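You operate a simulated robot arm through the tools that you are given. There is no shell and no other tool.

You run a simulated robot arm. Do the job below in one go: nothing can be reset, and whatever is moved stays where it is left.

## Task
Layer cereal, then sprinkles, in the small blue cup and serve it.
Fine: one portion of each; the cup goes on the narrow tray, the slide ends out. Set down upright: what you pick out.

Only the result counts: the job must be done as asked and must still hold three seconds after the hand-in. Knocking over, shifting, dropping, spilling or breaking anything else fails it.

## Robot
A 6-joint arm with a fingered hand, fixed in place. Base frame: the origin is on the floor under the middle of its stand, x ahead of it, y to its left, z up; the work surface is at about z = 850. Lengths are in mm, angles in rad, forces in N, time in s.
With the tool pointing down near the work surface it reaches from about 340 to 740 mm from the base axis. Its first joint turns from -2.007 to 2.007 rad. Payload 4 kg.
The TCP is the grasp point between the finger pads, 26 mm short of the fingertips. In the tool frame z runs along the fingers and y along their closing line. The gripper opens to 132 mm; its body begins 73 mm behind the TCP. The gripper is a hand of 4 fingers: y runs from the thumb to the fingers, the wrist lies at [0, 0, -239] in the tool frame, and closing takes about 1.5 s.
Orientation is that of the tool frame in the base frame, as a unit quaternion [x, y, z, w]. With the fingers straight down and closing along the base's y, the tool's x points along the base's -x, its y along +y and its z along -z.

## Interface
- The arm moves only by the tool send_rows. Its argument "deltas" is one flat list of numbers, 6 for each row, row after row: the shift along the base's x, y, z in mm, then the turn, a rotation vector about the base's x, y, z in rad. In form: [tx, ty, tz, wx, wy, wz, tx, ty, tz, wx, wy, wz, ...]. A call has 1 to 20 rows; each row is the pose to reach, as a shift and turn from the pose commanded when the call began. "fingers" is the opening, from 0 (shut) to 1 (fully open), set as the call begins (left out, the last holds). A row lasts 0.2 s, in which the tool goes at most 50 mm and 0.15 rad; a call with a longer step from one row to the next is refused whole, and so is a gripper value outside its range. Where a pose cannot be reached the arm comes as near as it can. A force on the tool above 40 N (or 10 N above the force at the start of the call, whichever is more), or a blocked arm, ends the call early, and 0.2 s more pass. The fingers move at their own pace (about 153 mm/s each) and stop on an object; they squeeze with about 30 N. The grip force told is the motor's: it shows also when the fingers shut on nothing. Time passes only in rows, and 0.2 s behind the last, so rows that repeat a pose let the fingers close. The reply holds the time, the measured pose of the TCP, the force on the tool along the base axes, the opening and the grip force, in the units named above and with some noise, with the torque about the TCP (base axes, N m) and any sound that the robot's microphone picked up, and new pictures: "show" is both (left out), scene, wrist or none.
- Cameras (640 x 400 px; columns grow to the right, rows downward): "scene" is fixed at [405.9, -498.1, 1577.5]; the picture's right is [0.56, 0.83, 0.00], its down [0.65, -0.44, -0.62] and it looks along [-0.51, 0.34, -0.79] (base axes); focal length 221 px, centre (320, 200). "wrist" rides on the gripper at [68, 2, -97] in the tool frame; the picture's right is [-0.03, 1.00, 0.00], its down [-0.82, -0.02, -0.58] and it looks along [-0.58, -0.01, 0.82] (tool axes); focal length 270 px, centre (320, 200). There is no depth. A picture from a camera that has moved, and an enlarged one, comes with that camera's place and axes in the base frame and with its lens. The place of the scene camera against the robot may be out by one fixed shift of up to 18 mm in any direction.
- move_column(by): slides the trunk up (or, below 0, down) by that many mm; the arm rides with it, the base frame stays. It gives what a move gives, with no picture.
- curl_fingers(finger1, finger2, finger3, thumb_bend): sets how far each is bent, from 0 (flat) to 1 (curled in); at 0.3 the hand is open as for a grip, at 0.7 the pads meet at the TCP. One left out holds its place. A second passes; each finger stops where it meets its share of the squeeze, and holds until it gets a number again. A gripper value or a shape takes the hand back. It gives what a move gives, with no picture; readings hold the bend of each and the force on the fingers (four entries, about 0 where the hand has none), thumb and palm.
- set_grasp(shape): the hand has 4 fingers and takes this shape, open, in about a second: jaw (thumb against the fingers, like two jaws); tri (thumb and two fingers); tip (a fingertip pinch); poke (one finger out to press); point (the index stretched); flat (the hand flat); cup (the hand cupped); fist (a fist). The gripper value then closes the fingers along that shape, each until it touches; the sizes above hold for jaw. It gives what a move gives, with no picture.
- inspect(camera, box): a new picture of the part [left, top, right, bottom] of that camera's present view, enlarged. No time passes.
- finish_job(): hands the job in; it is judged then, once.

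Places have to be worked out from the pictures, the camera data and where the tool is seen. Open the gripper and draw the arm clear of the work before you hand the job in, unless the task says otherwise.

The tools are called after "Request:" as name(argument=value, ...) on one line, values as JSON. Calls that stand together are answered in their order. send_rows: Moves the arm, as the interface text tells. Its arguments: {"type":"object","properties":{"deltas":{"type":"array","items":{"type":"number"}},"fingers":{"type":"number"},"show":{"type":"string","enum":["both","scene","wrist","none"]}},"required":["deltas"]} The other tools are called the same way: move_column (by) moves the trunk up or down; set_grasp (shape) gives the hand a shape; curl_fingers (finger1, finger2, finger3, thumb_bend) moves the fingers one by one; inspect (camera, box) takes an enlarged picture of a part of a camera's view; finish_job () hands the job in.

At the start:

```text
time_s: 0.0
ee_pos: [255.1, -320.6, 1348.9]
orientation: [0.0, 1.0, 0.0, 0.0]
contact_force: [-0.3, 0.9, -0.2]
moment: [-0.04, 0.0, -0.02]
opening: 131.8
finger_force: 0.1
shape: jaw
bend: [0.3, 0.3, 0.3, 0.3]
finger forces: [0.0, 0.0, 0.0, 0.0, 0.1, 0.1]
trunk travel left (down, up): [-900.0, 90.0]
```

scene: 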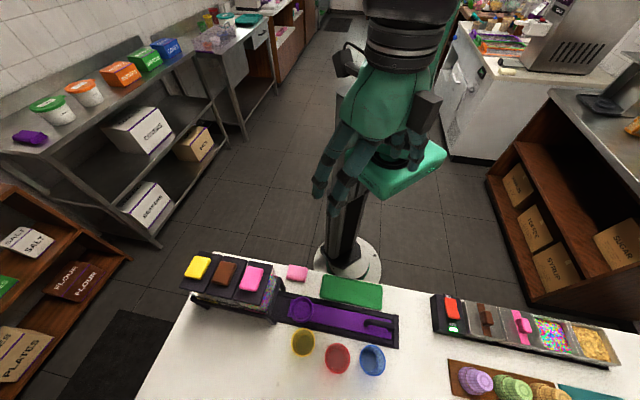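
wrist: 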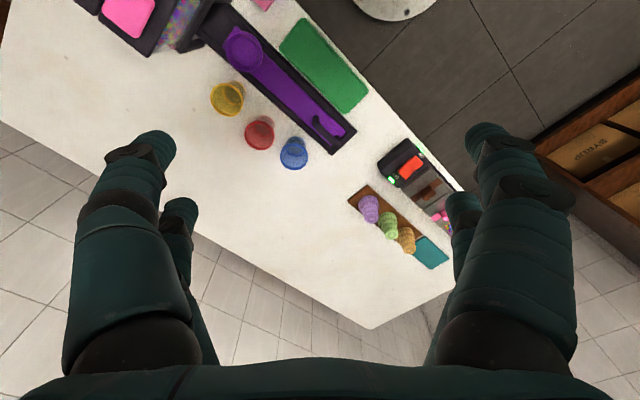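

I start by looking closely at the worktop to understand the dispensers, slide, cups and trays.

Request:
inspect(camera="scene", box=[170, 240, 410, 390])

Request:
inspect(camera="scene", box=[420, 270, 640, 400])

Request:
inspect(camera="wrist", box=[60, 0, 300, 150])

Request:
inspect(camera="wrist", box=[260, 100, 500, 280])

```text
2.67 times, centred on (290, 315) of scene
camera zoom: at [405.9, -498.1, 1577.5], right [0.56, 0.83, 0.0], down [0.65, -0.44, -0.62], along [-0.51, 0.34, -0.79], focal length 589 px, centre (400, -107)
```

zoom: 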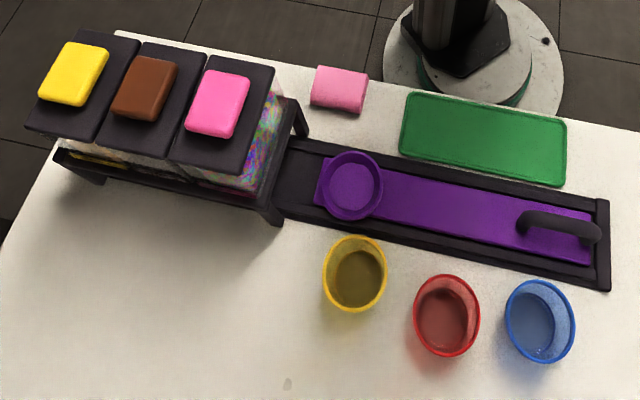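

```text
2.91 times, centred on (530, 335) of scene
camera zoom: at [405.9, -498.1, 1577.5], right [0.56, 0.83, 0.0], down [0.65, -0.44, -0.62], along [-0.51, 0.34, -0.79], focal length 643 px, centre (-291, -193)
```

zoom: 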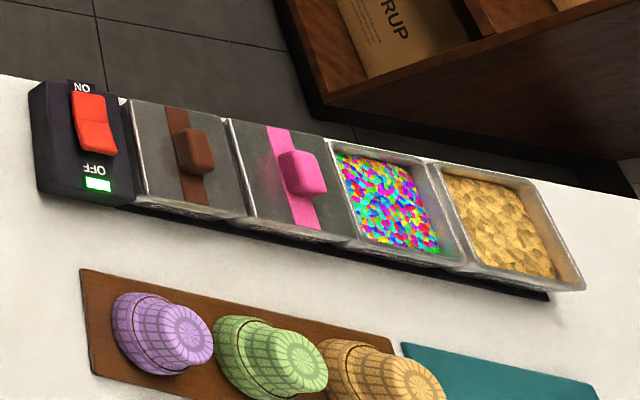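

```text
2.67 times, centred on (180, 75) of wrist
camera zoom: at [187.3, -318.8, 1446.8], right [0.03, 1.0, 0.0], down [0.82, -0.02, 0.58], along [0.58, -0.01, -0.82], focal length 721 px, centre (693, 533)
```

zoom: 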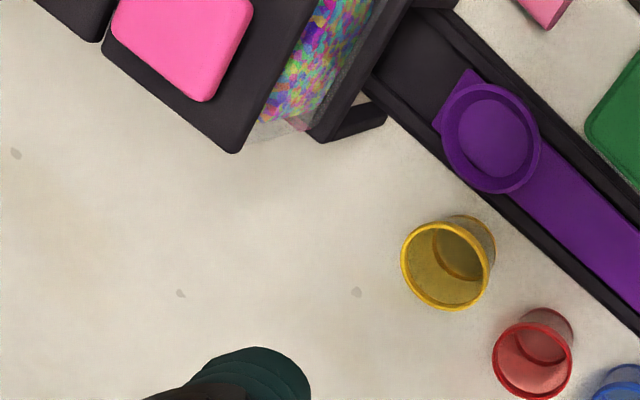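

```text
2.22 times, centred on (380, 190) of wrist
camera zoom: at [187.3, -318.8, 1446.8], right [0.03, 1.0, 0.0], down [0.82, -0.02, 0.58], along [0.58, -0.01, -0.82], focal length 601 px, centre (187, 222)
```

zoom: 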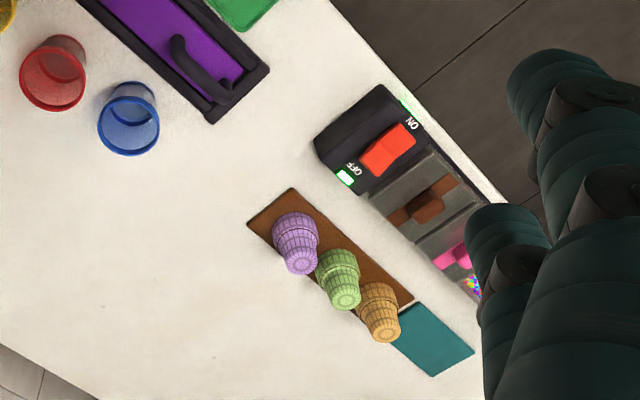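

The worktop runs diagonally, with three dispensers and a purple slide on the left and a topping bar plus cone stand and teal tray on the right. I zoom tighter on the dispensers, the cups and the trays.

Request:
inspect(camera="scene", box=[175, 245, 295, 330])

Request:
inspect(camera="scene", box=[280, 320, 400, 395])

Request:
inspect(camera="scene", box=[280, 255, 410, 340])

Request:
inspect(camera="scene", box=[430, 335, 640, 400])

```text
4.71 times, centred on (235, 288) of scene
camera zoom: at [405.9, -498.1, 1577.5], right [0.56, 0.83, 0.0], down [0.65, -0.44, -0.62], along [-0.51, 0.34, -0.79], focal length 1040 px, centre (720, -212)
```

zoom: 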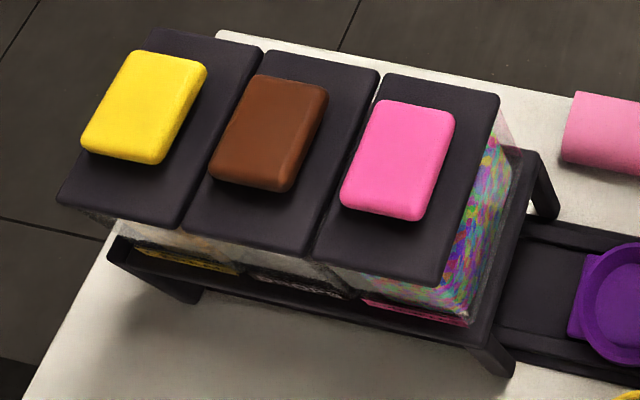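

```text
5.33 times, centred on (340, 358) of scene
camera zoom: at [405.9, -498.1, 1577.5], right [0.56, 0.83, 0.0], down [0.65, -0.44, -0.62], along [-0.51, 0.34, -0.79], focal length 1179 px, centre (213, -640)
```

zoom: 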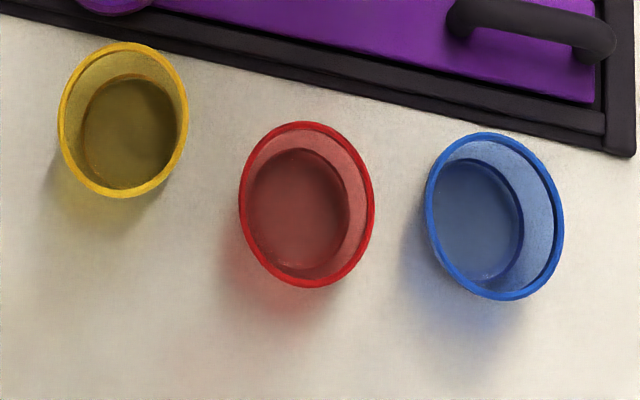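

```text
4.71 times, centred on (345, 298) of scene
camera zoom: at [405.9, -498.1, 1577.5], right [0.56, 0.83, 0.0], down [0.65, -0.44, -0.62], along [-0.51, 0.34, -0.79], focal length 1040 px, centre (202, -259)
```

zoom: 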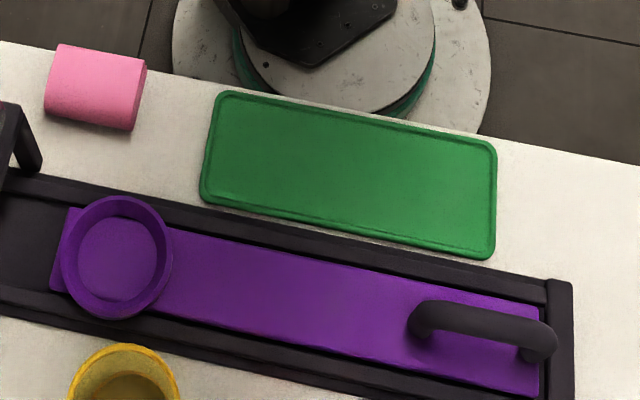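

```text
3.05 times, centred on (535, 368) of scene
camera zoom: at [405.9, -498.1, 1577.5], right [0.56, 0.83, 0.0], down [0.65, -0.44, -0.62], along [-0.51, 0.34, -0.79], focal length 674 px, centre (-335, -310)
```

zoom: 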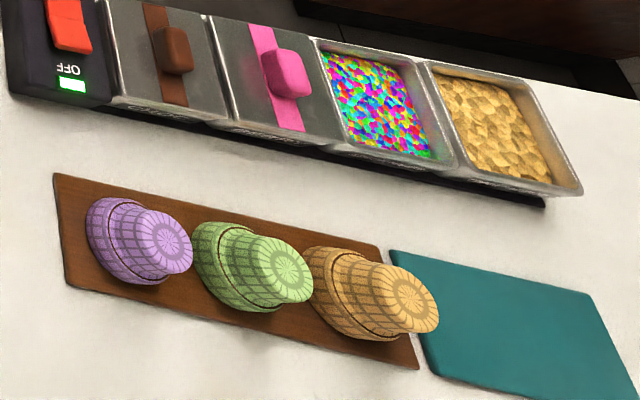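

Zooming further on the dispensers' front strips and contents, the rest of the counter and the teal piece.

Request:
inspect(camera="scene", box=[190, 285, 240, 316])

Request:
inspect(camera="scene", box=[230, 285, 290, 325])

Request:
inspect(camera="scene", box=[540, 360, 640, 400])

Request:
inspect(camera="wrist", box=[370, 200, 470, 280])

```text
12.80 times, centred on (215, 300) of scene
camera zoom: at [405.9, -498.1, 1577.5], right [0.56, 0.83, 0.0], down [0.65, -0.44, -0.62], along [-0.51, 0.34, -0.79], focal length 2829 px, centre (1664, -1086)
```

zoom: 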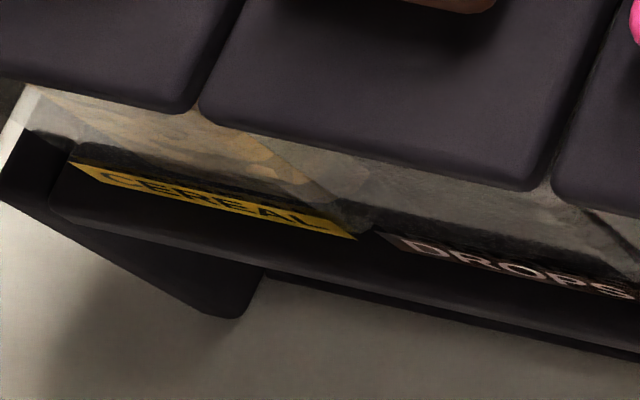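

```text
10.00 times, centred on (260, 305) of scene
camera zoom: at [405.9, -498.1, 1577.5], right [0.56, 0.83, 0.0], down [0.65, -0.44, -0.62], along [-0.51, 0.34, -0.79], focal length 2210 px, centre (920, -850)
```

zoom: 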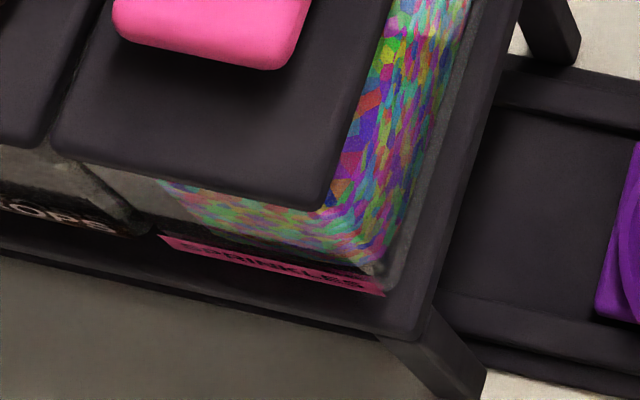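

```text
6.40 times, centred on (590, 380) of scene
camera zoom: at [405.9, -498.1, 1577.5], right [0.56, 0.83, 0.0], down [0.65, -0.44, -0.62], along [-0.51, 0.34, -0.79], focal length 1415 px, centre (-1408, -952)
```

zoom: 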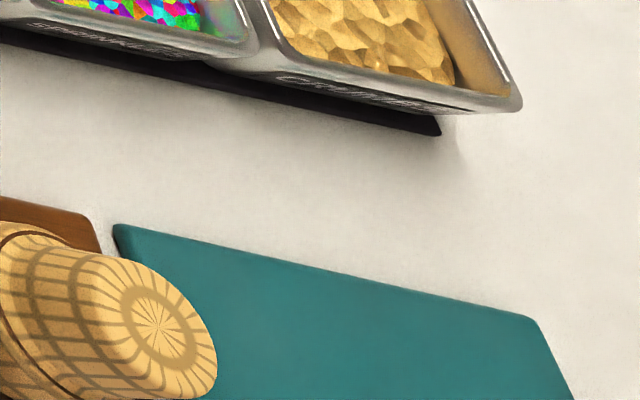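

```text
5.00 times, centred on (420, 240) of wrist
camera zoom: at [187.3, -318.8, 1446.8], right [0.03, 1.0, 0.0], down [0.82, -0.02, 0.58], along [0.58, -0.01, -0.82], focal length 1351 px, centre (-180, 0)
```

zoom: 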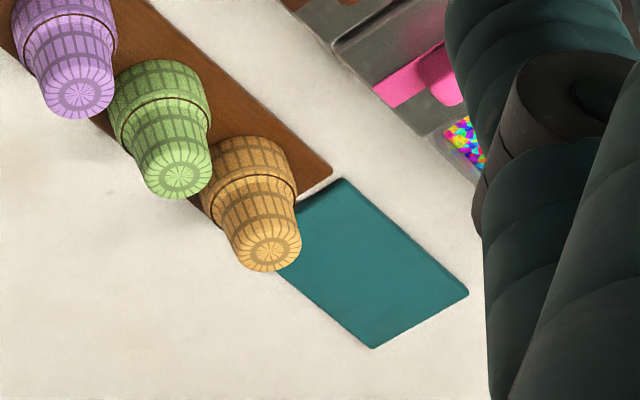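

The dispensers are labelled CEREAL (yellow), DROPS (brown) and SPRINKLES (pink). I turn the hand to view the right part of the counter, checking for any other tray or blue cup.

Request:
send_rows(deltas=[0, 20, 0, 0, 0, 0.13, 0, 40, 0, 0, 0, 0.26, 0, 60, 0, 0, 0, 0.39, 0, 80, 0, 0, 0, 0.52, 0, 100, 0, 0, 0, 0.65, 0, 120, 0, 0, 0, 0.785, 0, 120, 0, 0, 0, 0.785], show="both")

```text
time_s: 1.6
ee_pos: [280.2, -169.4, 1347.8]
orientation: [-0.381, 0.925, 0.0, -0.002]
contact_force: [0.4, -0.2, 1.3]
moment: [0.0, 0.01, 0.01]
opening: 131.9
finger_force: 0.0
shape: jaw
bend: [0.3, 0.3, 0.3, 0.3]
finger forces: [0.0, 0.0, 0.0, 0.1, 0.1, 0.0]
out of reach, approached as far as the arm can: row 5, 6, 7
trunk travel left (down, up): [-900.0, 90.0]
camera wrist: at [230.1, -217.6, 1445.4], right [-0.69, 0.73, 0.0], down [0.6, 0.56, 0.57], along [0.42, 0.39, -0.82], focal length 270 px, centre (320, 200)
```

scene: 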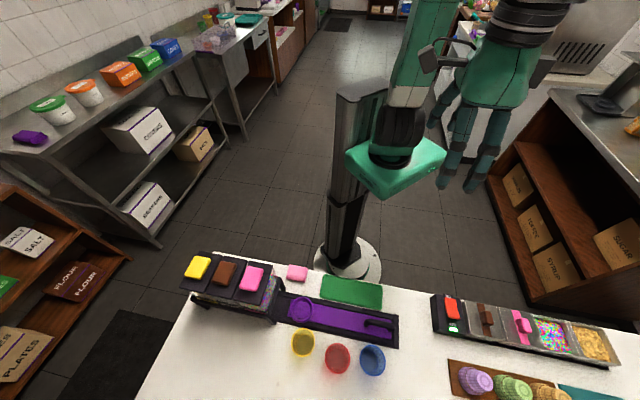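
wrist: 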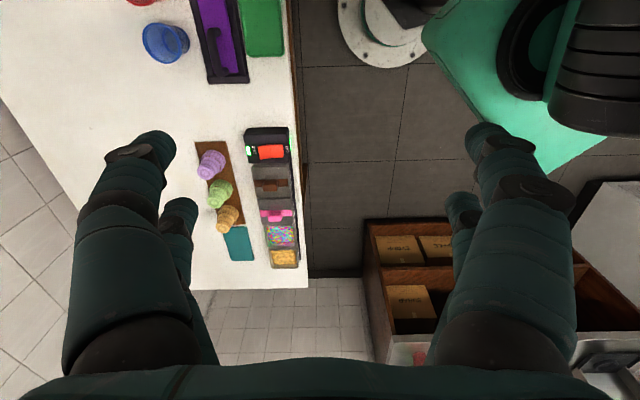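

The right end of the counter shows only the teal piece beside the cone board. I zoom in to compare the teal slab with the green tray.

Request:
inspect(camera="wrist", box=[190, 120, 310, 280])

Request:
inspect(camera="wrist", box=[120, 0, 300, 100])

```text
2.50 times, centred on (250, 200) of wrist
camera zoom: at [230.1, -217.6, 1445.4], right [-0.69, 0.73, 0.0], down [0.6, 0.56, 0.57], along [0.42, 0.39, -0.82], focal length 676 px, centre (495, 200)
```

zoom: 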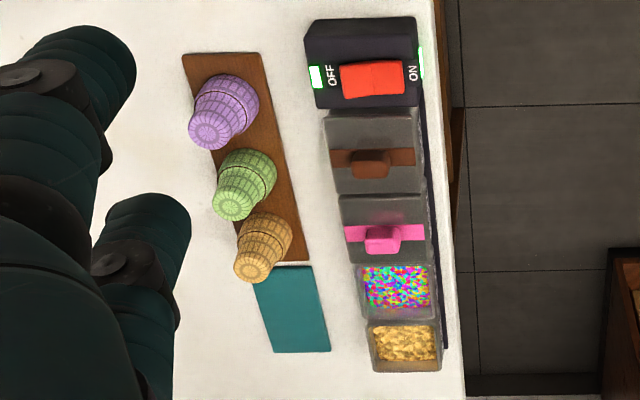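

```text
3.56 times, centred on (210, 50) of wrist
camera zoom: at [230.1, -217.6, 1445.4], right [-0.69, 0.73, 0.0], down [0.6, 0.56, 0.57], along [0.42, 0.39, -0.82], focal length 961 px, centre (711, 733)
```

zoom: 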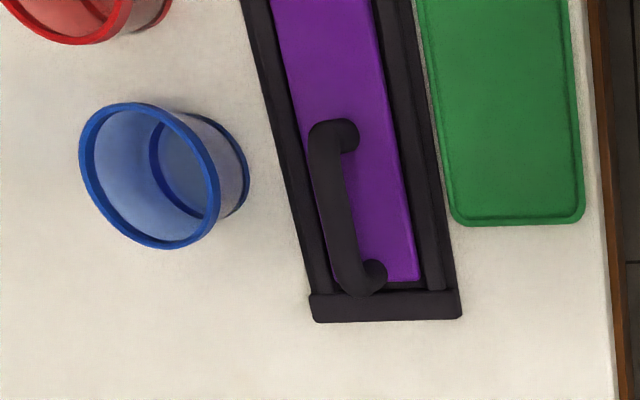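

The teal slab is flat and rimless, and out of reach. The green rimmed tray is the narrow tray in front of me, so I'll use that one. Next I turn the hand back and lower it for a closer view of the slide, cups and dispensers.

Request:
send_rows(deltas=[5, -10, 0, 0, 0, -0.14, 10, -20, 0, 0, 0, -0.28, 15, -30, -10, 0, 0, -0.42, 20, -40, -20, 0, 0, -0.56, 25, -50, -30, 0, 0, -0.7, 30, -60, -40, 0, 0, -0.84, 35, -70, -50, 0, 0, -0.98, 40, -80, -60, 0, 0, -1.12, 45, -90, -70, 0, 0, -1.26, 50, -100, -80, 0, 0, -1.4, 55, -120, -90, 0, 0, -1.54, 60, -130, -99, 0, 0, -1.57, 60, -130, -99, 0, 0, -1.57], show="both")

```text
time_s: 4.4
ee_pos: [339.4, -299.9, 1249.9]
orientation: [0.383, 0.924, 0.0, 0.0]
contact_force: [0.6, 0.4, 0.5]
moment: [0.0, 0.0, 0.02]
opening: 131.5
finger_force: 0.0
shape: jaw
bend: [0.3, 0.3, 0.3, 0.3]
finger forces: [0.0, 0.0, 0.1, 0.0, 0.1, 0.1]
trunk travel left (down, up): [-900.0, 90.0]
camera wrist: at [293.2, -250.8, 1346.8], right [0.73, 0.69, 0.0], down [0.56, -0.59, 0.58], along [0.4, -0.42, -0.82], focal length 270 px, centre (320, 200)
```

scene: 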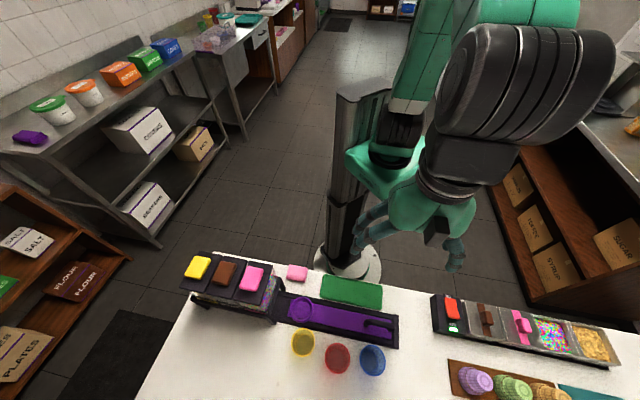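
wrist: 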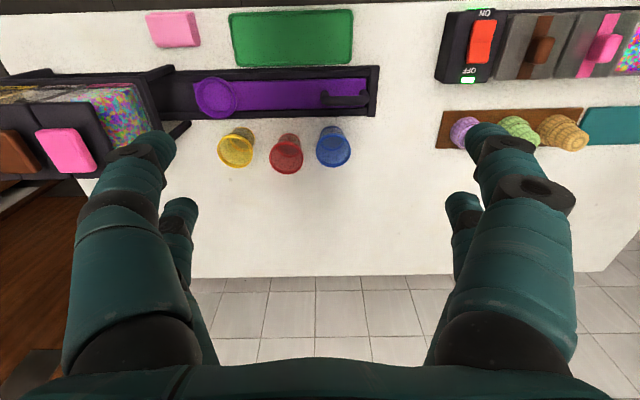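

The view is now aligned with the counter. I zoom on the slide, cups and dispensers to measure their places.

Request:
inspect(camera="wrist", box=[180, 50, 400, 190])

Request:
inspect(camera="wrist", box=[0, 0, 220, 190])

```text
2.86 times, centred on (290, 120) of wrist
camera zoom: at [293.2, -250.8, 1346.8], right [0.73, 0.69, 0.0], down [0.56, -0.59, 0.58], along [0.4, -0.42, -0.82], focal length 772 px, centre (406, 429)
```

zoom: 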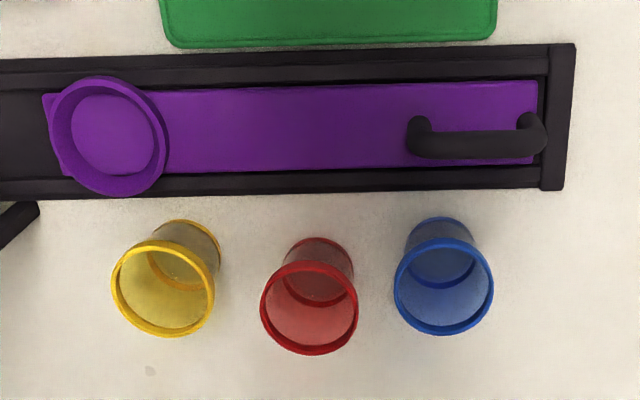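

```text
2.11 times, centred on (110, 95) of wrist
camera zoom: at [293.2, -250.8, 1346.8], right [0.73, 0.69, 0.0], down [0.56, -0.59, 0.58], along [0.4, -0.42, -0.82], focal length 569 px, centre (762, 421)
```

zoom: 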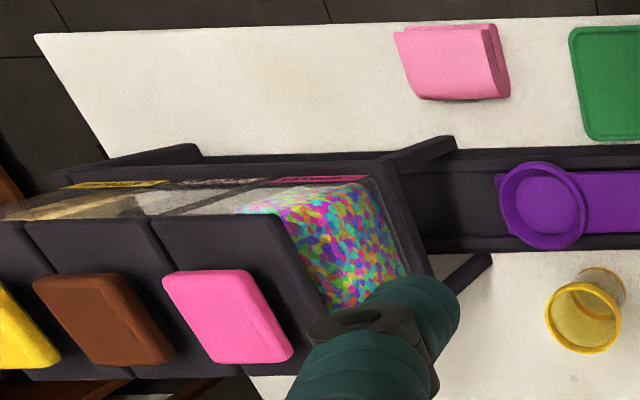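

From these views I place (counter-aligned t along the rail, r outward): blue cup ≈ (t 48, r 584), slide bowl ≈ (-146, 499), handle ≈ (68, 505), pink pad ≈ (-251, 504, z 1073), yellow pad ≈ (-384, 505). I turn the hand another 90° so the camera looks along the rail toward the dispensers, to measure clearances.

Request:
send_rows(deltas=[0, 0, 0, 0, 0, -0.14, 0, -5, -10, 0, 0, -0.28, 2, -10, -20, 0, 0, -0.42, 4, -15, -30, 0, 0, -0.56, 6, -20, -45, 0, 0, -0.7, 8, -25, -60, 0, 0, -0.84, 10, -30, -75, 0, 0, -0.98, 12, -35, -90, 0, 0, -1.12, 14, -45, -105, 0, 0, -1.26, 16, -50, -120, 0, 0, -1.4, 16, -56, -140, 0, 0, -1.54, 16, -56, -150, 0, 0, -1.5708, 16, -56, -150, 0, 0, -1.5708], show="both")

```text
time_s: 7.2
ee_pos: [354.9, -356.3, 1099.9]
orientation: [0.924, 0.383, 0.0, 0.0]
contact_force: [-0.2, 1.3, 0.7]
moment: [-0.04, -0.02, 0.0]
opening: 131.9
finger_force: 0.1
shape: jaw
bend: [0.3, 0.3, 0.3, 0.3]
finger forces: [0.0, 0.0, 0.0, 0.1, 0.1, 0.0]
trunk travel left (down, up): [-900.0, 90.0]
camera wrist: at [405.8, -308.8, 1196.8], right [0.69, -0.73, 0.0], down [-0.59, -0.56, 0.58], along [-0.42, -0.4, -0.82], focal length 270 px, centre (320, 200)
```

scene: 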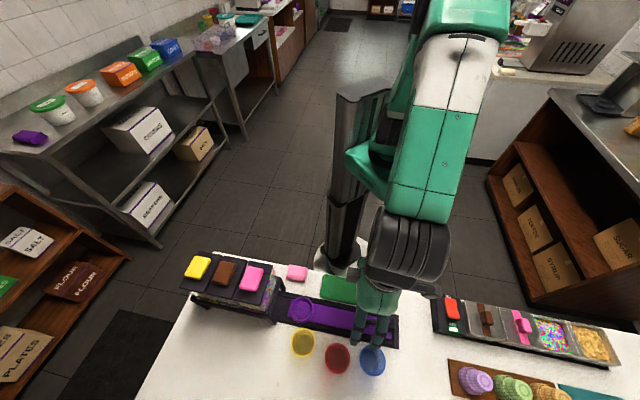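
wrist: 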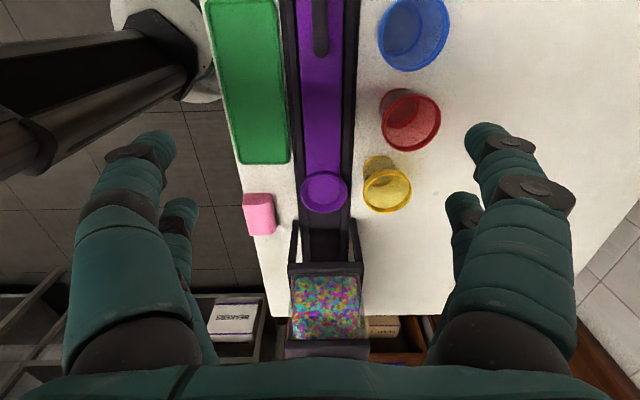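

Good view down the rail. I zoom on the bowl and dispenser end.

Request:
inspect(camera="wrist", box=[230, 140, 430, 365])

Request:
inspect(camera="wrist", box=[200, 0, 480, 220])

```text
1.78 times, centred on (330, 252) of wrist
camera zoom: at [405.8, -308.8, 1196.8], right [0.69, -0.73, 0.0], down [-0.59, -0.56, 0.58], along [-0.42, -0.4, -0.82], focal length 480 px, centre (302, 107)
```

zoom: 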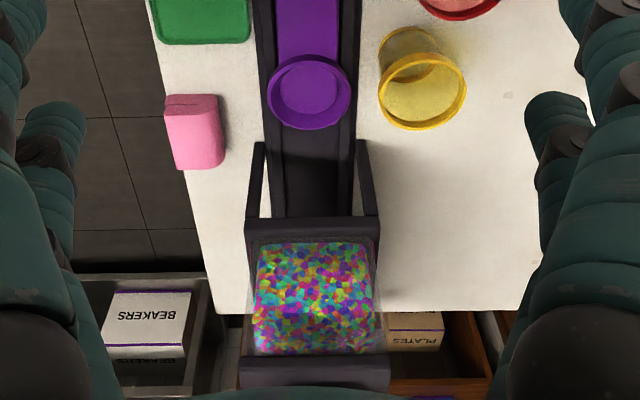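

```text
1.82 times, centred on (340, 110) of wrist
camera zoom: at [405.8, -308.8, 1196.8], right [0.69, -0.73, 0.0], down [-0.59, -0.56, 0.58], along [-0.42, -0.4, -0.82], focal length 491 px, centre (284, 364)
```

zoom: 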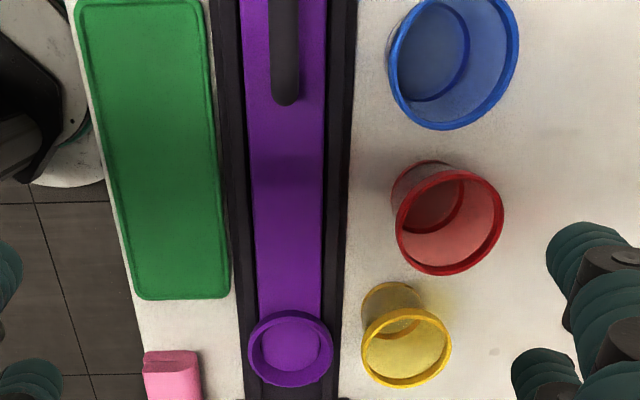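

I zoom on my own hand in the scene view to learn the finger layout and size for clearance planning.

Request:
inspect(camera="scene", box=[330, 240, 450, 370])

Request:
inspect(camera="wrist", box=[50, 100, 350, 400])

Request:
inspect(camera="wrist", box=[400, 100, 620, 400])

```text
3.08 times, centred on (390, 305) of scene
camera zoom: at [405.9, -498.1, 1577.5], right [0.56, 0.83, 0.0], down [0.65, -0.44, -0.62], along [-0.51, 0.34, -0.79], focal length 680 px, centre (105, -123)
```

zoom: 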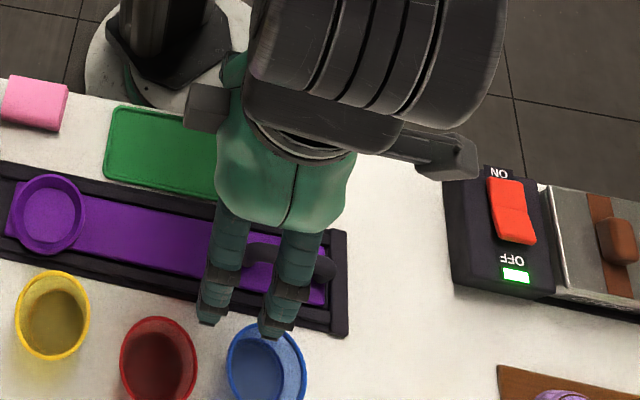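

```text
1.33 times, centred on (200, 250) of wrist
camera zoom: at [405.8, -308.8, 1196.8], right [0.69, -0.73, 0.0], down [-0.59, -0.56, 0.58], along [-0.42, -0.4, -0.82], focal length 360 px, centre (480, 133)
```

zoom: 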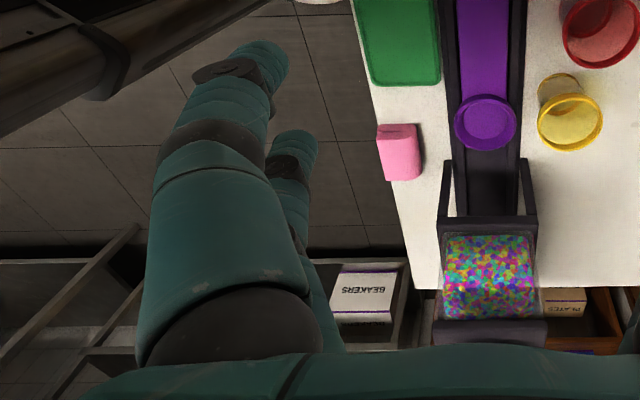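

```text
1.33 times, centred on (510, 250) of wrist
camera zoom: at [405.8, -308.8, 1196.8], right [0.69, -0.73, 0.0], down [-0.59, -0.56, 0.58], along [-0.42, -0.4, -0.82], focal length 360 px, centre (67, 133)
```

zoom: 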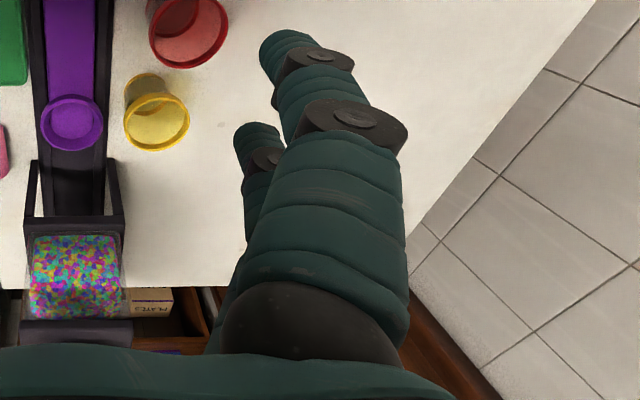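

The hand has two digits on each side, about ±22 mm apart along tool x, with a palm roughly 80 mm wide, so space near the yellow cup and dispenser is tight. I go closer above the rail for exact measurements of bowl, yellow cup and dispenser face.

Request:
send_rows(deltas=[-13, -14, -30, 0, 0, 0, -26, -28, -60, 0, 0, 0, -40, -42, -95, 0, 0, 0, -53, -56, -127, 0, 0, 0, -53, -56, -127, 0, 0, 0], show="both")

Request:
inspect(camera="wrist", box=[200, 60, 460, 230])

Request:
inspect(camera="wrist", box=[220, 170, 440, 400])

```text
time_s: 8.4
ee_pos: [302.6, -412.8, 970.7]
orientation: [0.924, 0.383, 0.0, 0.001]
contact_force: [0.4, 1.0, -0.3]
moment: [-0.01, 0.0, -0.01]
opening: 131.7
finger_force: 0.0
shape: jaw
bend: [0.3, 0.3, 0.3, 0.3]
finger forces: [0.1, 0.0, 0.0, 0.1, 0.1, 0.0]
trunk travel left (down, up): [-900.0, 90.0]
camera wrist: at [352.8, -366.1, 1068.4], right [0.69, -0.72, 0.0], down [-0.59, -0.56, 0.58], along [-0.42, -0.4, -0.82], focal length 270 px, centre (320, 200)
```

scene: 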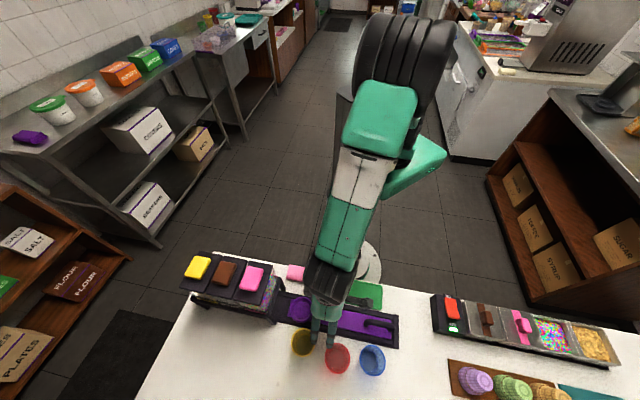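
wrist: 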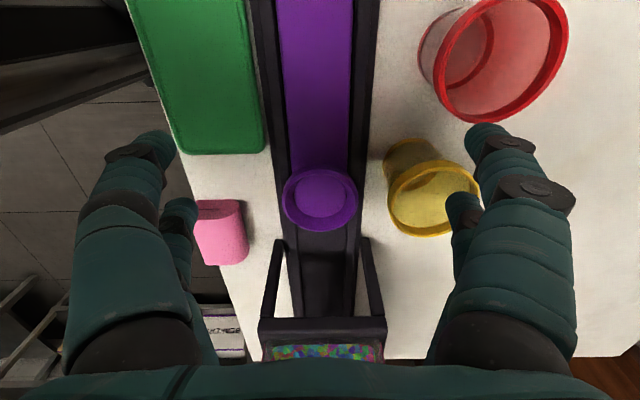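

```text
2.35 times, centred on (330, 145) of wrist
camera zoom: at [352.8, -366.1, 1068.4], right [0.69, -0.72, 0.0], down [-0.59, -0.56, 0.58], along [-0.42, -0.4, -0.82], focal length 636 px, centre (296, 329)
```

zoom: 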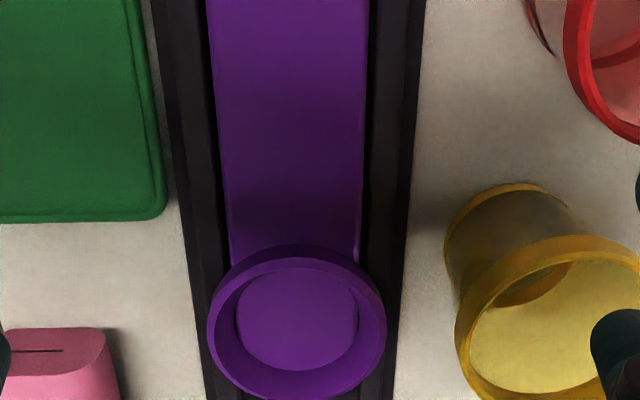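

```text
1.74 times, centred on (330, 285) of wrist
camera zoom: at [352.8, -366.1, 1068.4], right [0.69, -0.72, 0.0], down [-0.59, -0.56, 0.58], along [-0.42, -0.4, -0.82], focal length 470 px, centre (303, 52)
```

zoom: 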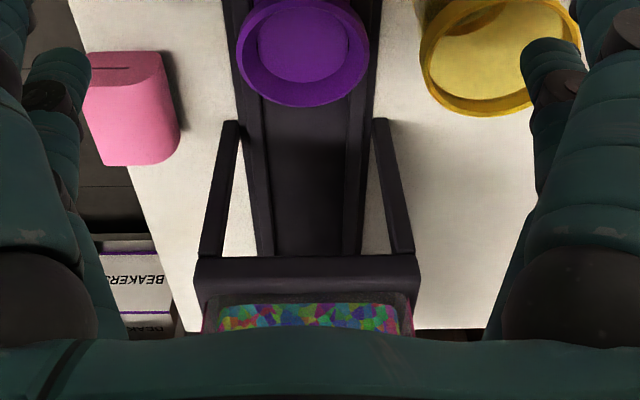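

The bowl is a shallow dish centred near (t -151, r 505) with its rim at z≈864. The dispenser frame face is at t≈-215 and the cup rims are at z≈900. I test, in free space, which digits each curl command moves, so I can release gently beside the yellow cup.

Request:
curl_fingers(thumb_bend=0.55)

Request:
inspect(camera="wrist", box=[0, 0, 640, 400])

Request:
curl_fingers(thumb_bend=0.3, finger1=0.55)

Request:
inspect(camera="wrist", box=[0, 0, 640, 400])

```text
time_s: 9.4
ee_pos: [302.7, -413.5, 971.1]
orientation: [0.924, 0.383, -0.001, 0.0]
contact_force: [-0.6, 1.4, 0.7]
moment: [0.02, 0.01, 0.04]
opening: 91.4
finger_force: 0.1
shape: fingers
bend: [0.3, 0.3, 0.3, 0.55]
finger forces: [0.0, 0.0, 0.0, 0.0, 0.0, 0.1]
trunk travel left (down, up): [-900.0, 90.0]
```

```text
1.00 times, centred on (320, 200) of wrist (not enlarged: the box is as wide or as high as the picture)
camera zoom: at [353.1, -366.1, 1068.6], right [0.69, -0.72, 0.0], down [-0.59, -0.56, 0.58], along [-0.42, -0.4, -0.82], focal length 270 px, centre (320, 200)
```

zoom: 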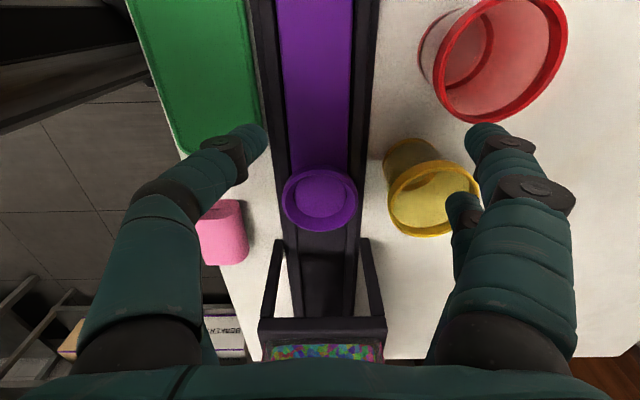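

```text
time_s: 10.4
ee_pos: [303.2, -412.6, 970.1]
orientation: [0.924, 0.383, -0.001, 0.0]
contact_force: [0.8, 0.1, 0.3]
moment: [-0.02, 0.01, -0.01]
opening: 91.2
finger_force: 0.0
shape: fingers
bend: [0.55, 0.3, 0.3, 0.3]
finger forces: [0.0, 0.0, 0.0, 0.0, 0.1, 0.0]
trunk travel left (down, up): [-900.0, 90.0]
```

```text
1.00 times, centred on (320, 200) of wrist (not enlarged: the box is as wide or as high as the picture)
camera zoom: at [353.1, -366.1, 1068.6], right [0.69, -0.72, 0.0], down [-0.59, -0.56, 0.58], along [-0.42, -0.4, -0.82], focal length 270 px, centre (320, 200)
```

zoom: 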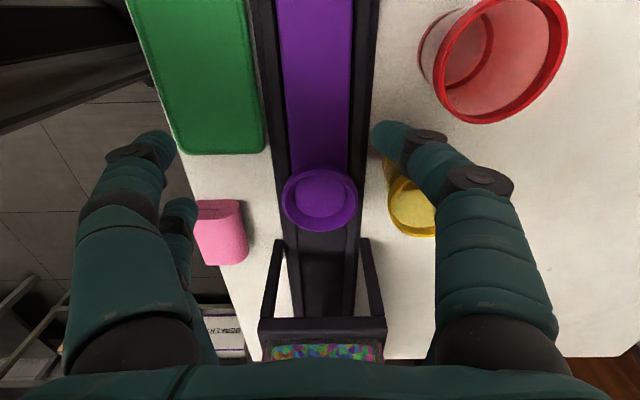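

The thumb is the near inner digit and finger1 the near outer one; I test fingers 2 and 3 the same way.

Request:
curl_fingers(finger1=0.3, finger2=0.55)

Request:
inspect(camera="wrist", box=[0, 0, 640, 400])

Request:
curl_fingers(finger2=0.3, finger3=0.55)

Request:
inspect(camera="wrist", box=[0, 0, 640, 400])

```text
time_s: 11.4
ee_pos: [303.0, -411.7, 970.8]
orientation: [0.924, 0.383, 0.0, 0.0]
contact_force: [0.0, 0.2, -1.0]
moment: [-0.02, -0.02, -0.02]
opening: 132.5
finger_force: 0.1
shape: fingers
bend: [0.3, 0.55, 0.3, 0.3]
finger forces: [0.1, 0.0, 0.1, 0.0, 0.0, 0.0]
trunk travel left (down, up): [-900.0, 90.0]
```

```text
1.00 times, centred on (320, 200) of wrist (not enlarged: the box is as wide or as high as the picture)
camera zoom: at [353.1, -366.1, 1068.6], right [0.69, -0.72, 0.0], down [-0.59, -0.56, 0.58], along [-0.42, -0.4, -0.82], focal length 270 px, centre (320, 200)
```

zoom: 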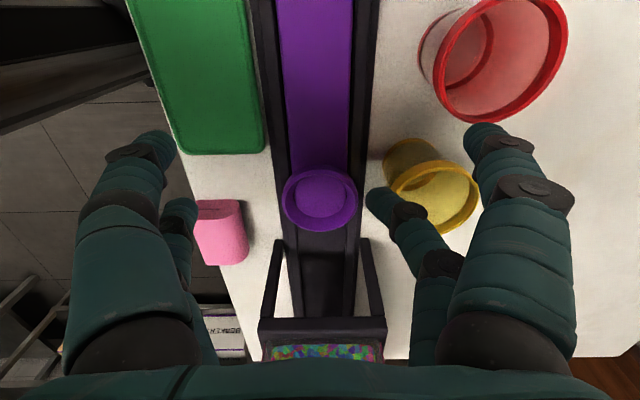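

```text
time_s: 12.4
ee_pos: [304.1, -413.9, 971.4]
orientation: [0.924, 0.382, 0.0, 0.0]
contact_force: [0.0, 0.2, 0.1]
moment: [0.04, -0.01, -0.01]
opening: 132.3
finger_force: 0.0
shape: fingers
bend: [0.3, 0.3, 0.55, 0.3]
finger forces: [0.0, 0.0, 0.1, 0.0, 0.1, 0.0]
trunk travel left (down, up): [-900.0, 90.0]
```

```text
1.00 times, centred on (320, 200) of wrist (not enlarged: the box is as wide or as high as the picture)
camera zoom: at [353.1, -366.1, 1068.6], right [0.69, -0.72, 0.0], down [-0.59, -0.56, 0.58], along [-0.42, -0.4, -0.82], focal length 270 px, centre (320, 200)
```

zoom: 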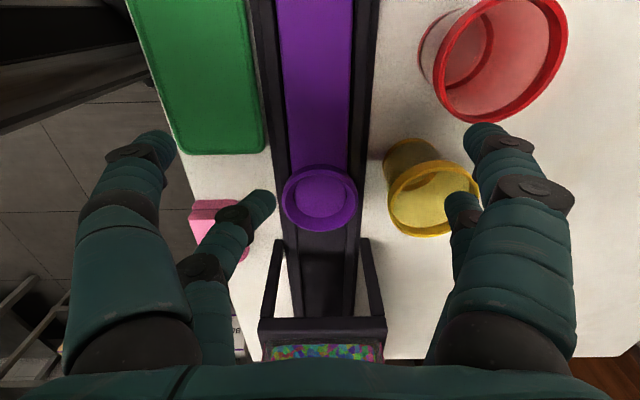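

Mapping is clear: thumb and finger3 are the inner side, finger1 and finger2 the outer side. I reopen the hand, yaw it by 16° so the outer digits face the yellow cup squarely at the bowl, and hover over the blue cup to measure it.

Request:
send_rows(deltas=[20, 4, 28, 0, 0, 0, 55, 10, 28, 0, 0, 0.07, 95, 18, 28, 0, 0, 0.14, 130, 24, 28, 0, 0, 0.21, 149.6, 28.7, 28, 0, 0, 0.2793, 149.6, 28.7, 28, 0, 0, 0.2793], fingers=1.0, show="both")

Request:
inspect(camera="wrist", box=[200, 60, 440, 210])

```text
time_s: 13.8
ee_pos: [452.6, -381.5, 1000.6]
orientation: [0.861, 0.508, 0.001, 0.0]
contact_force: [-0.4, 0.4, 0.0]
moment: [0.02, 0.0, 0.0]
opening: 132.0
finger_force: 0.0
shape: jaw
bend: [0.3, 0.3, 0.3, 0.3]
finger forces: [0.1, 0.0, 0.1, 0.0, 0.1, 0.0]
trunk travel left (down, up): [-900.0, 90.0]
camera wrist: at [487.4, -324.4, 1098.2], right [0.86, -0.51, 0.0], down [-0.41, -0.7, 0.58], along [-0.29, -0.5, -0.82], focal length 270 px, centre (320, 200)
```

scene: 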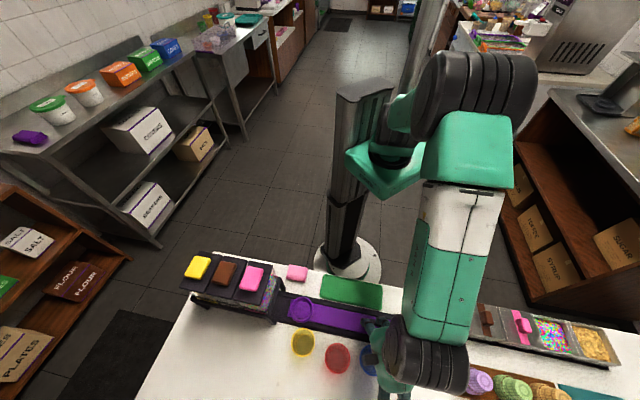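
wrist: 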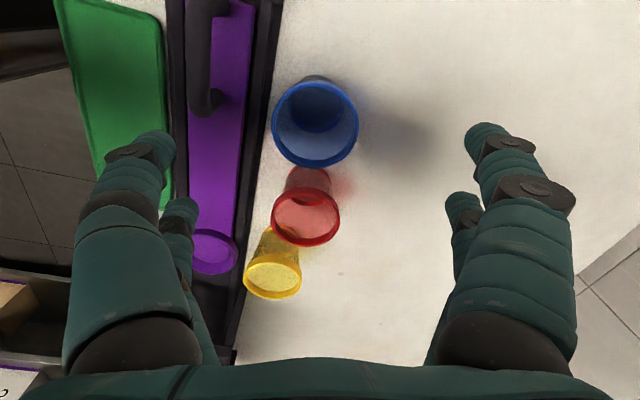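

```text
2.67 times, centred on (320, 135) of wrist
camera zoom: at [487.4, -324.4, 1098.2], right [0.86, -0.51, 0.0], down [-0.41, -0.7, 0.58], along [-0.29, -0.5, -0.82], focal length 721 px, centre (320, 373)
```

zoom: 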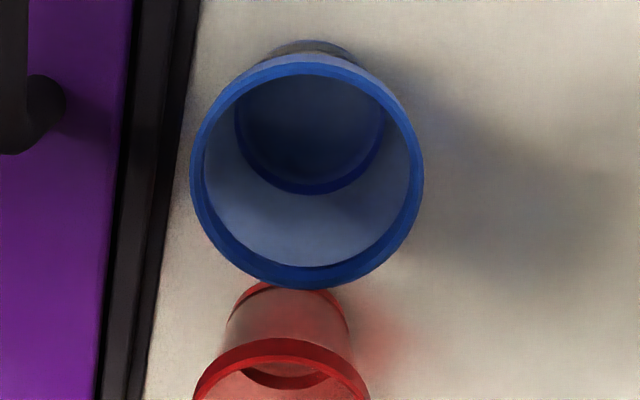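

The blue cup's centre is about 3.6 mm in -t and 2.5 mm in -r from my hover point, with its rim at z≈897. I shift by that, narrow the opening to ~104 mm so the inner digits miss the slide handle, and go partway down.

Request:
send_rows(deltas=[-4.3, -0.8, 0, 0, 0, 0, -4.3, -0.8, 0, 0, 0, 0, -4.3, -0.8, -30, 0, 0, 0, -4.3, -0.8, -50, 0, 0, 0, -4.3, -0.8, -60, 0, 0, 0, -4.3, -0.8, -60, 0, 0, 0], fingers=0.79, show="both")

Request:
inspect(camera="wrist", box=[140, 0, 500, 225])

Request:
inspect(camera="scene", box=[330, 300, 450, 400])

```text
time_s: 15.2
ee_pos: [447.9, -385.5, 940.9]
orientation: [0.862, 0.507, 0.001, -0.001]
contact_force: [0.5, -0.4, 0.3]
moment: [-0.04, -0.02, 0.01]
opening: 104.7
finger_force: 0.1
shape: jaw
bend: [0.6, 0.6, 0.6, 0.46]
finger forces: [0.1, 0.1, 0.1, 0.0, 0.0, 0.1]
trunk travel left (down, up): [-900.0, 90.0]
camera wrist: at [482.9, -326.0, 1037.9], right [0.86, -0.51, 0.0], down [-0.41, -0.7, 0.58], along [-0.29, -0.5, -0.82], focal length 270 px, centre (320, 200)
```

scene: 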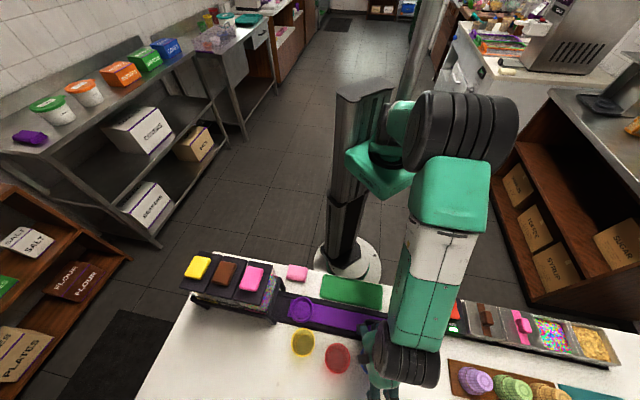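
wrist: 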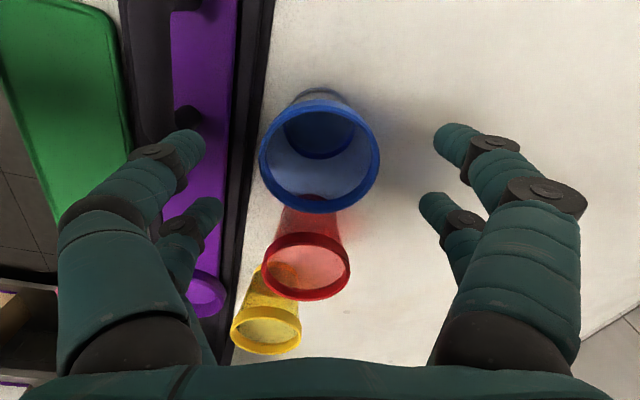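

```text
1.78 times, centred on (320, 112) of wrist
camera zoom: at [482.9, -326.0, 1037.9], right [0.86, -0.51, 0.0], down [-0.41, -0.7, 0.58], along [-0.29, -0.5, -0.82], focal length 480 px, centre (320, 356)
```

zoom: 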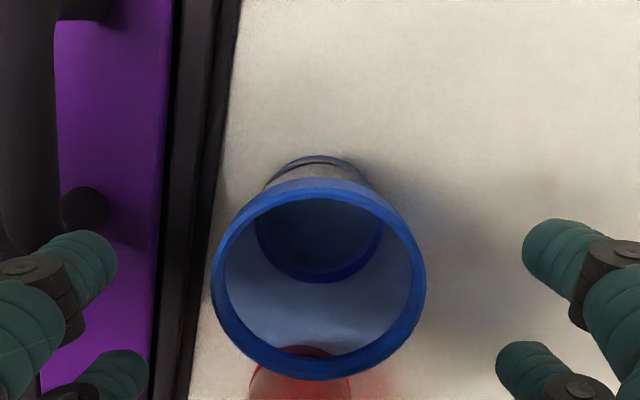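

```text
4.00 times, centred on (390, 350) of scene
camera zoom: at [405.9, -498.1, 1577.5], right [0.56, 0.83, 0.0], down [0.65, -0.44, -0.62], along [-0.51, 0.34, -0.79], focal length 884 px, centre (40, -400)
```

zoom: 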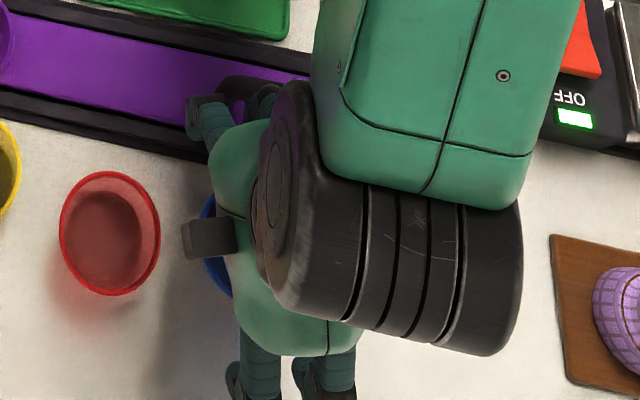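

The cup is centred between the digits to within about 1 mm. I narrow the opening to ~90 mm for more room beside the handle and lower to z≈897.

Request:
send_rows(deltas=[0, 0, 0, 0, 0, 0, 0, 0, -10, 0, 0, 0, 0, 0, -20, 0, 0, 0, 0, 0, -30, 0, 0, 0, 0, 0, -38, 0, 0, 0, 0, 0, -43, 0, 0, 0, 0, 0, -43, 0, 0, 0], fingers=0.68, show="both")

Request:
inspect(camera="wrist", box=[140, 0, 500, 225])

```text
time_s: 16.8
ee_pos: [447.7, -385.6, 900.0]
orientation: [0.862, 0.507, 0.0, 0.0]
contact_force: [0.0, -0.9, 0.0]
moment: [-0.01, 0.03, 0.07]
opening: 90.1
finger_force: 0.1
shape: jaw
bend: [0.68, 0.68, 0.68, 0.6]
finger forces: [0.0, 0.1, 0.0, 0.0, 0.1, 0.0]
trunk travel left (down, up): [-900.0, 90.0]
camera wrist: at [482.7, -326.0, 996.1], right [0.86, -0.51, 0.0], down [-0.41, -0.7, 0.58], along [-0.29, -0.5, -0.82], focal length 270 px, centre (320, 200)
```

scene: 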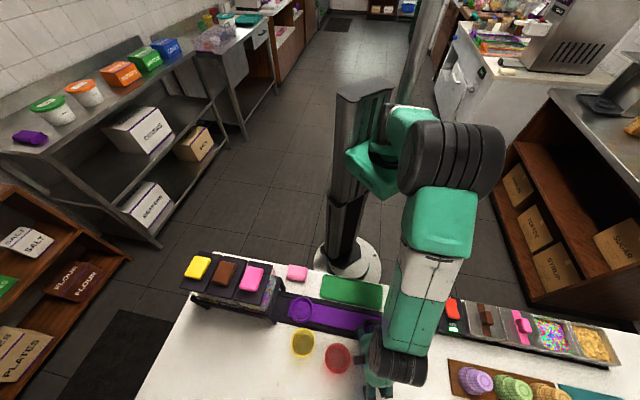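
wrist: 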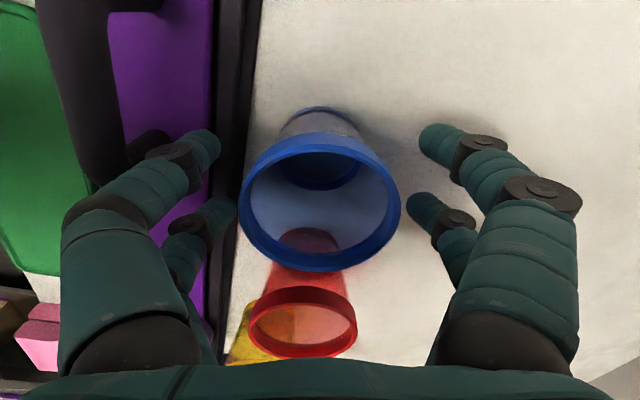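

```text
1.78 times, centred on (320, 112) of wrist
camera zoom: at [482.7, -326.0, 996.1], right [0.86, -0.51, 0.0], down [-0.41, -0.7, 0.58], along [-0.29, -0.5, -0.82], focal length 480 px, centre (320, 356)
```

zoom: 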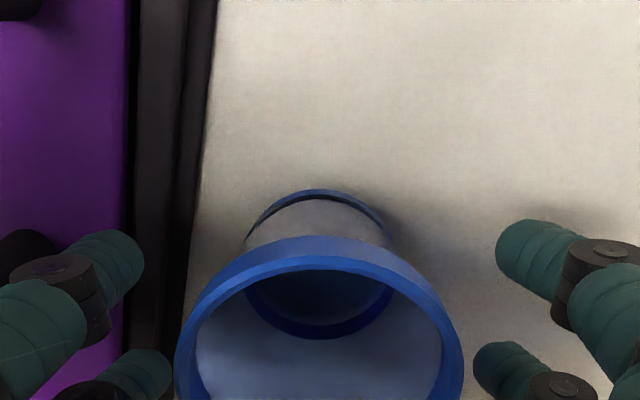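

The digits now straddle the cup's mid-wall with the rim just above the TCP. I close on it, holding the pose.

Request:
send_rows(deltas=[0, 0, 0, 0, 0, 0, 0, 0, 0, 0, 0, 0, 0, 0, 0, 0, 0, 0, 0, 0, 0, 0, 0, 0, 0, 0, 0, 0, 0, 0, 0, 0, 0, 0, 0, 0, 0, 0, 0, 0, 0, 0, 0, 0, 0, 0, 0, 0], fingers=0.3, show="both")

Request:
inspect(camera="wrist", box=[140, 60, 500, 285])

```text
time_s: 18.6
ee_pos: [446.9, -385.3, 897.6]
orientation: [0.862, 0.508, 0.0, 0.0]
contact_force: [0.5, -0.3, -0.2]
moment: [0.01, 0.02, -0.02]
opening: 40.3
finger_force: 0.0
shape: jaw
bend: [0.73, 0.73, 0.73, 0.7]
finger forces: [0.2, 0.0, 0.1, 0.0, 0.0, 0.0]
trunk travel left (down, up): [-900.0, 90.0]
camera wrist: at [482.7, -326.0, 996.1], right [0.86, -0.51, 0.0], down [-0.41, -0.7, 0.58], along [-0.29, -0.5, -0.82], focal length 270 px, centre (320, 200)
```

scene: 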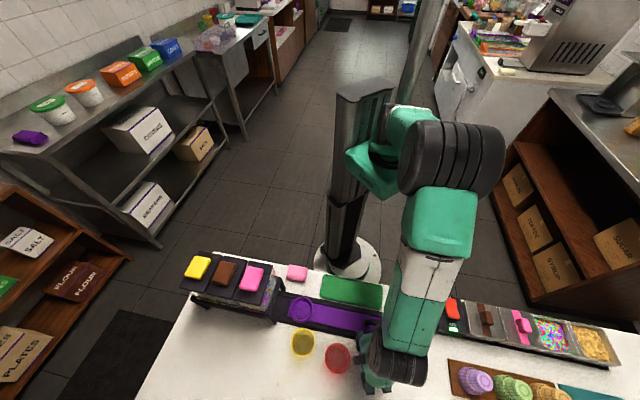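
wrist: 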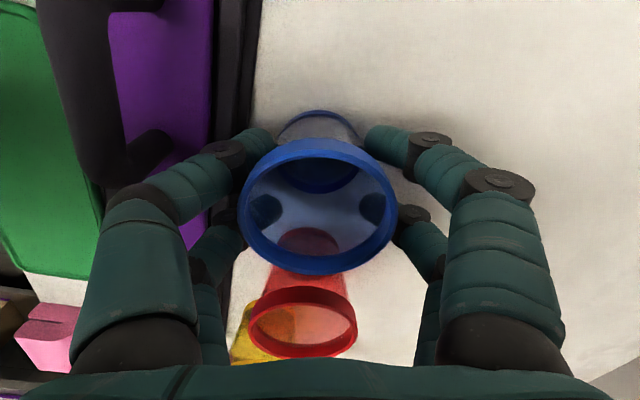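

```text
1.78 times, centred on (320, 172) of wrist
camera zoom: at [482.7, -326.0, 996.1], right [0.86, -0.51, 0.0], down [-0.41, -0.7, 0.58], along [-0.29, -0.5, -0.82], focal length 480 px, centre (320, 249)
```

zoom: 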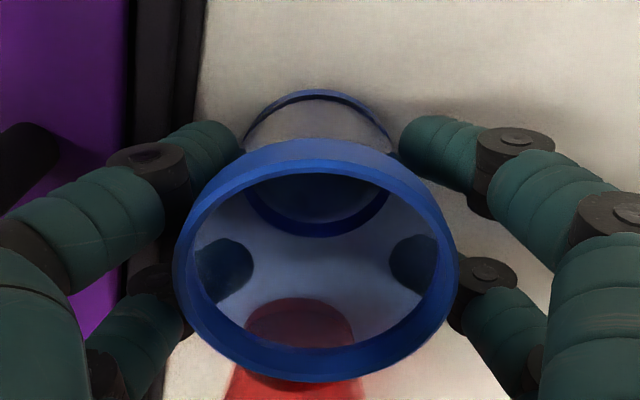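

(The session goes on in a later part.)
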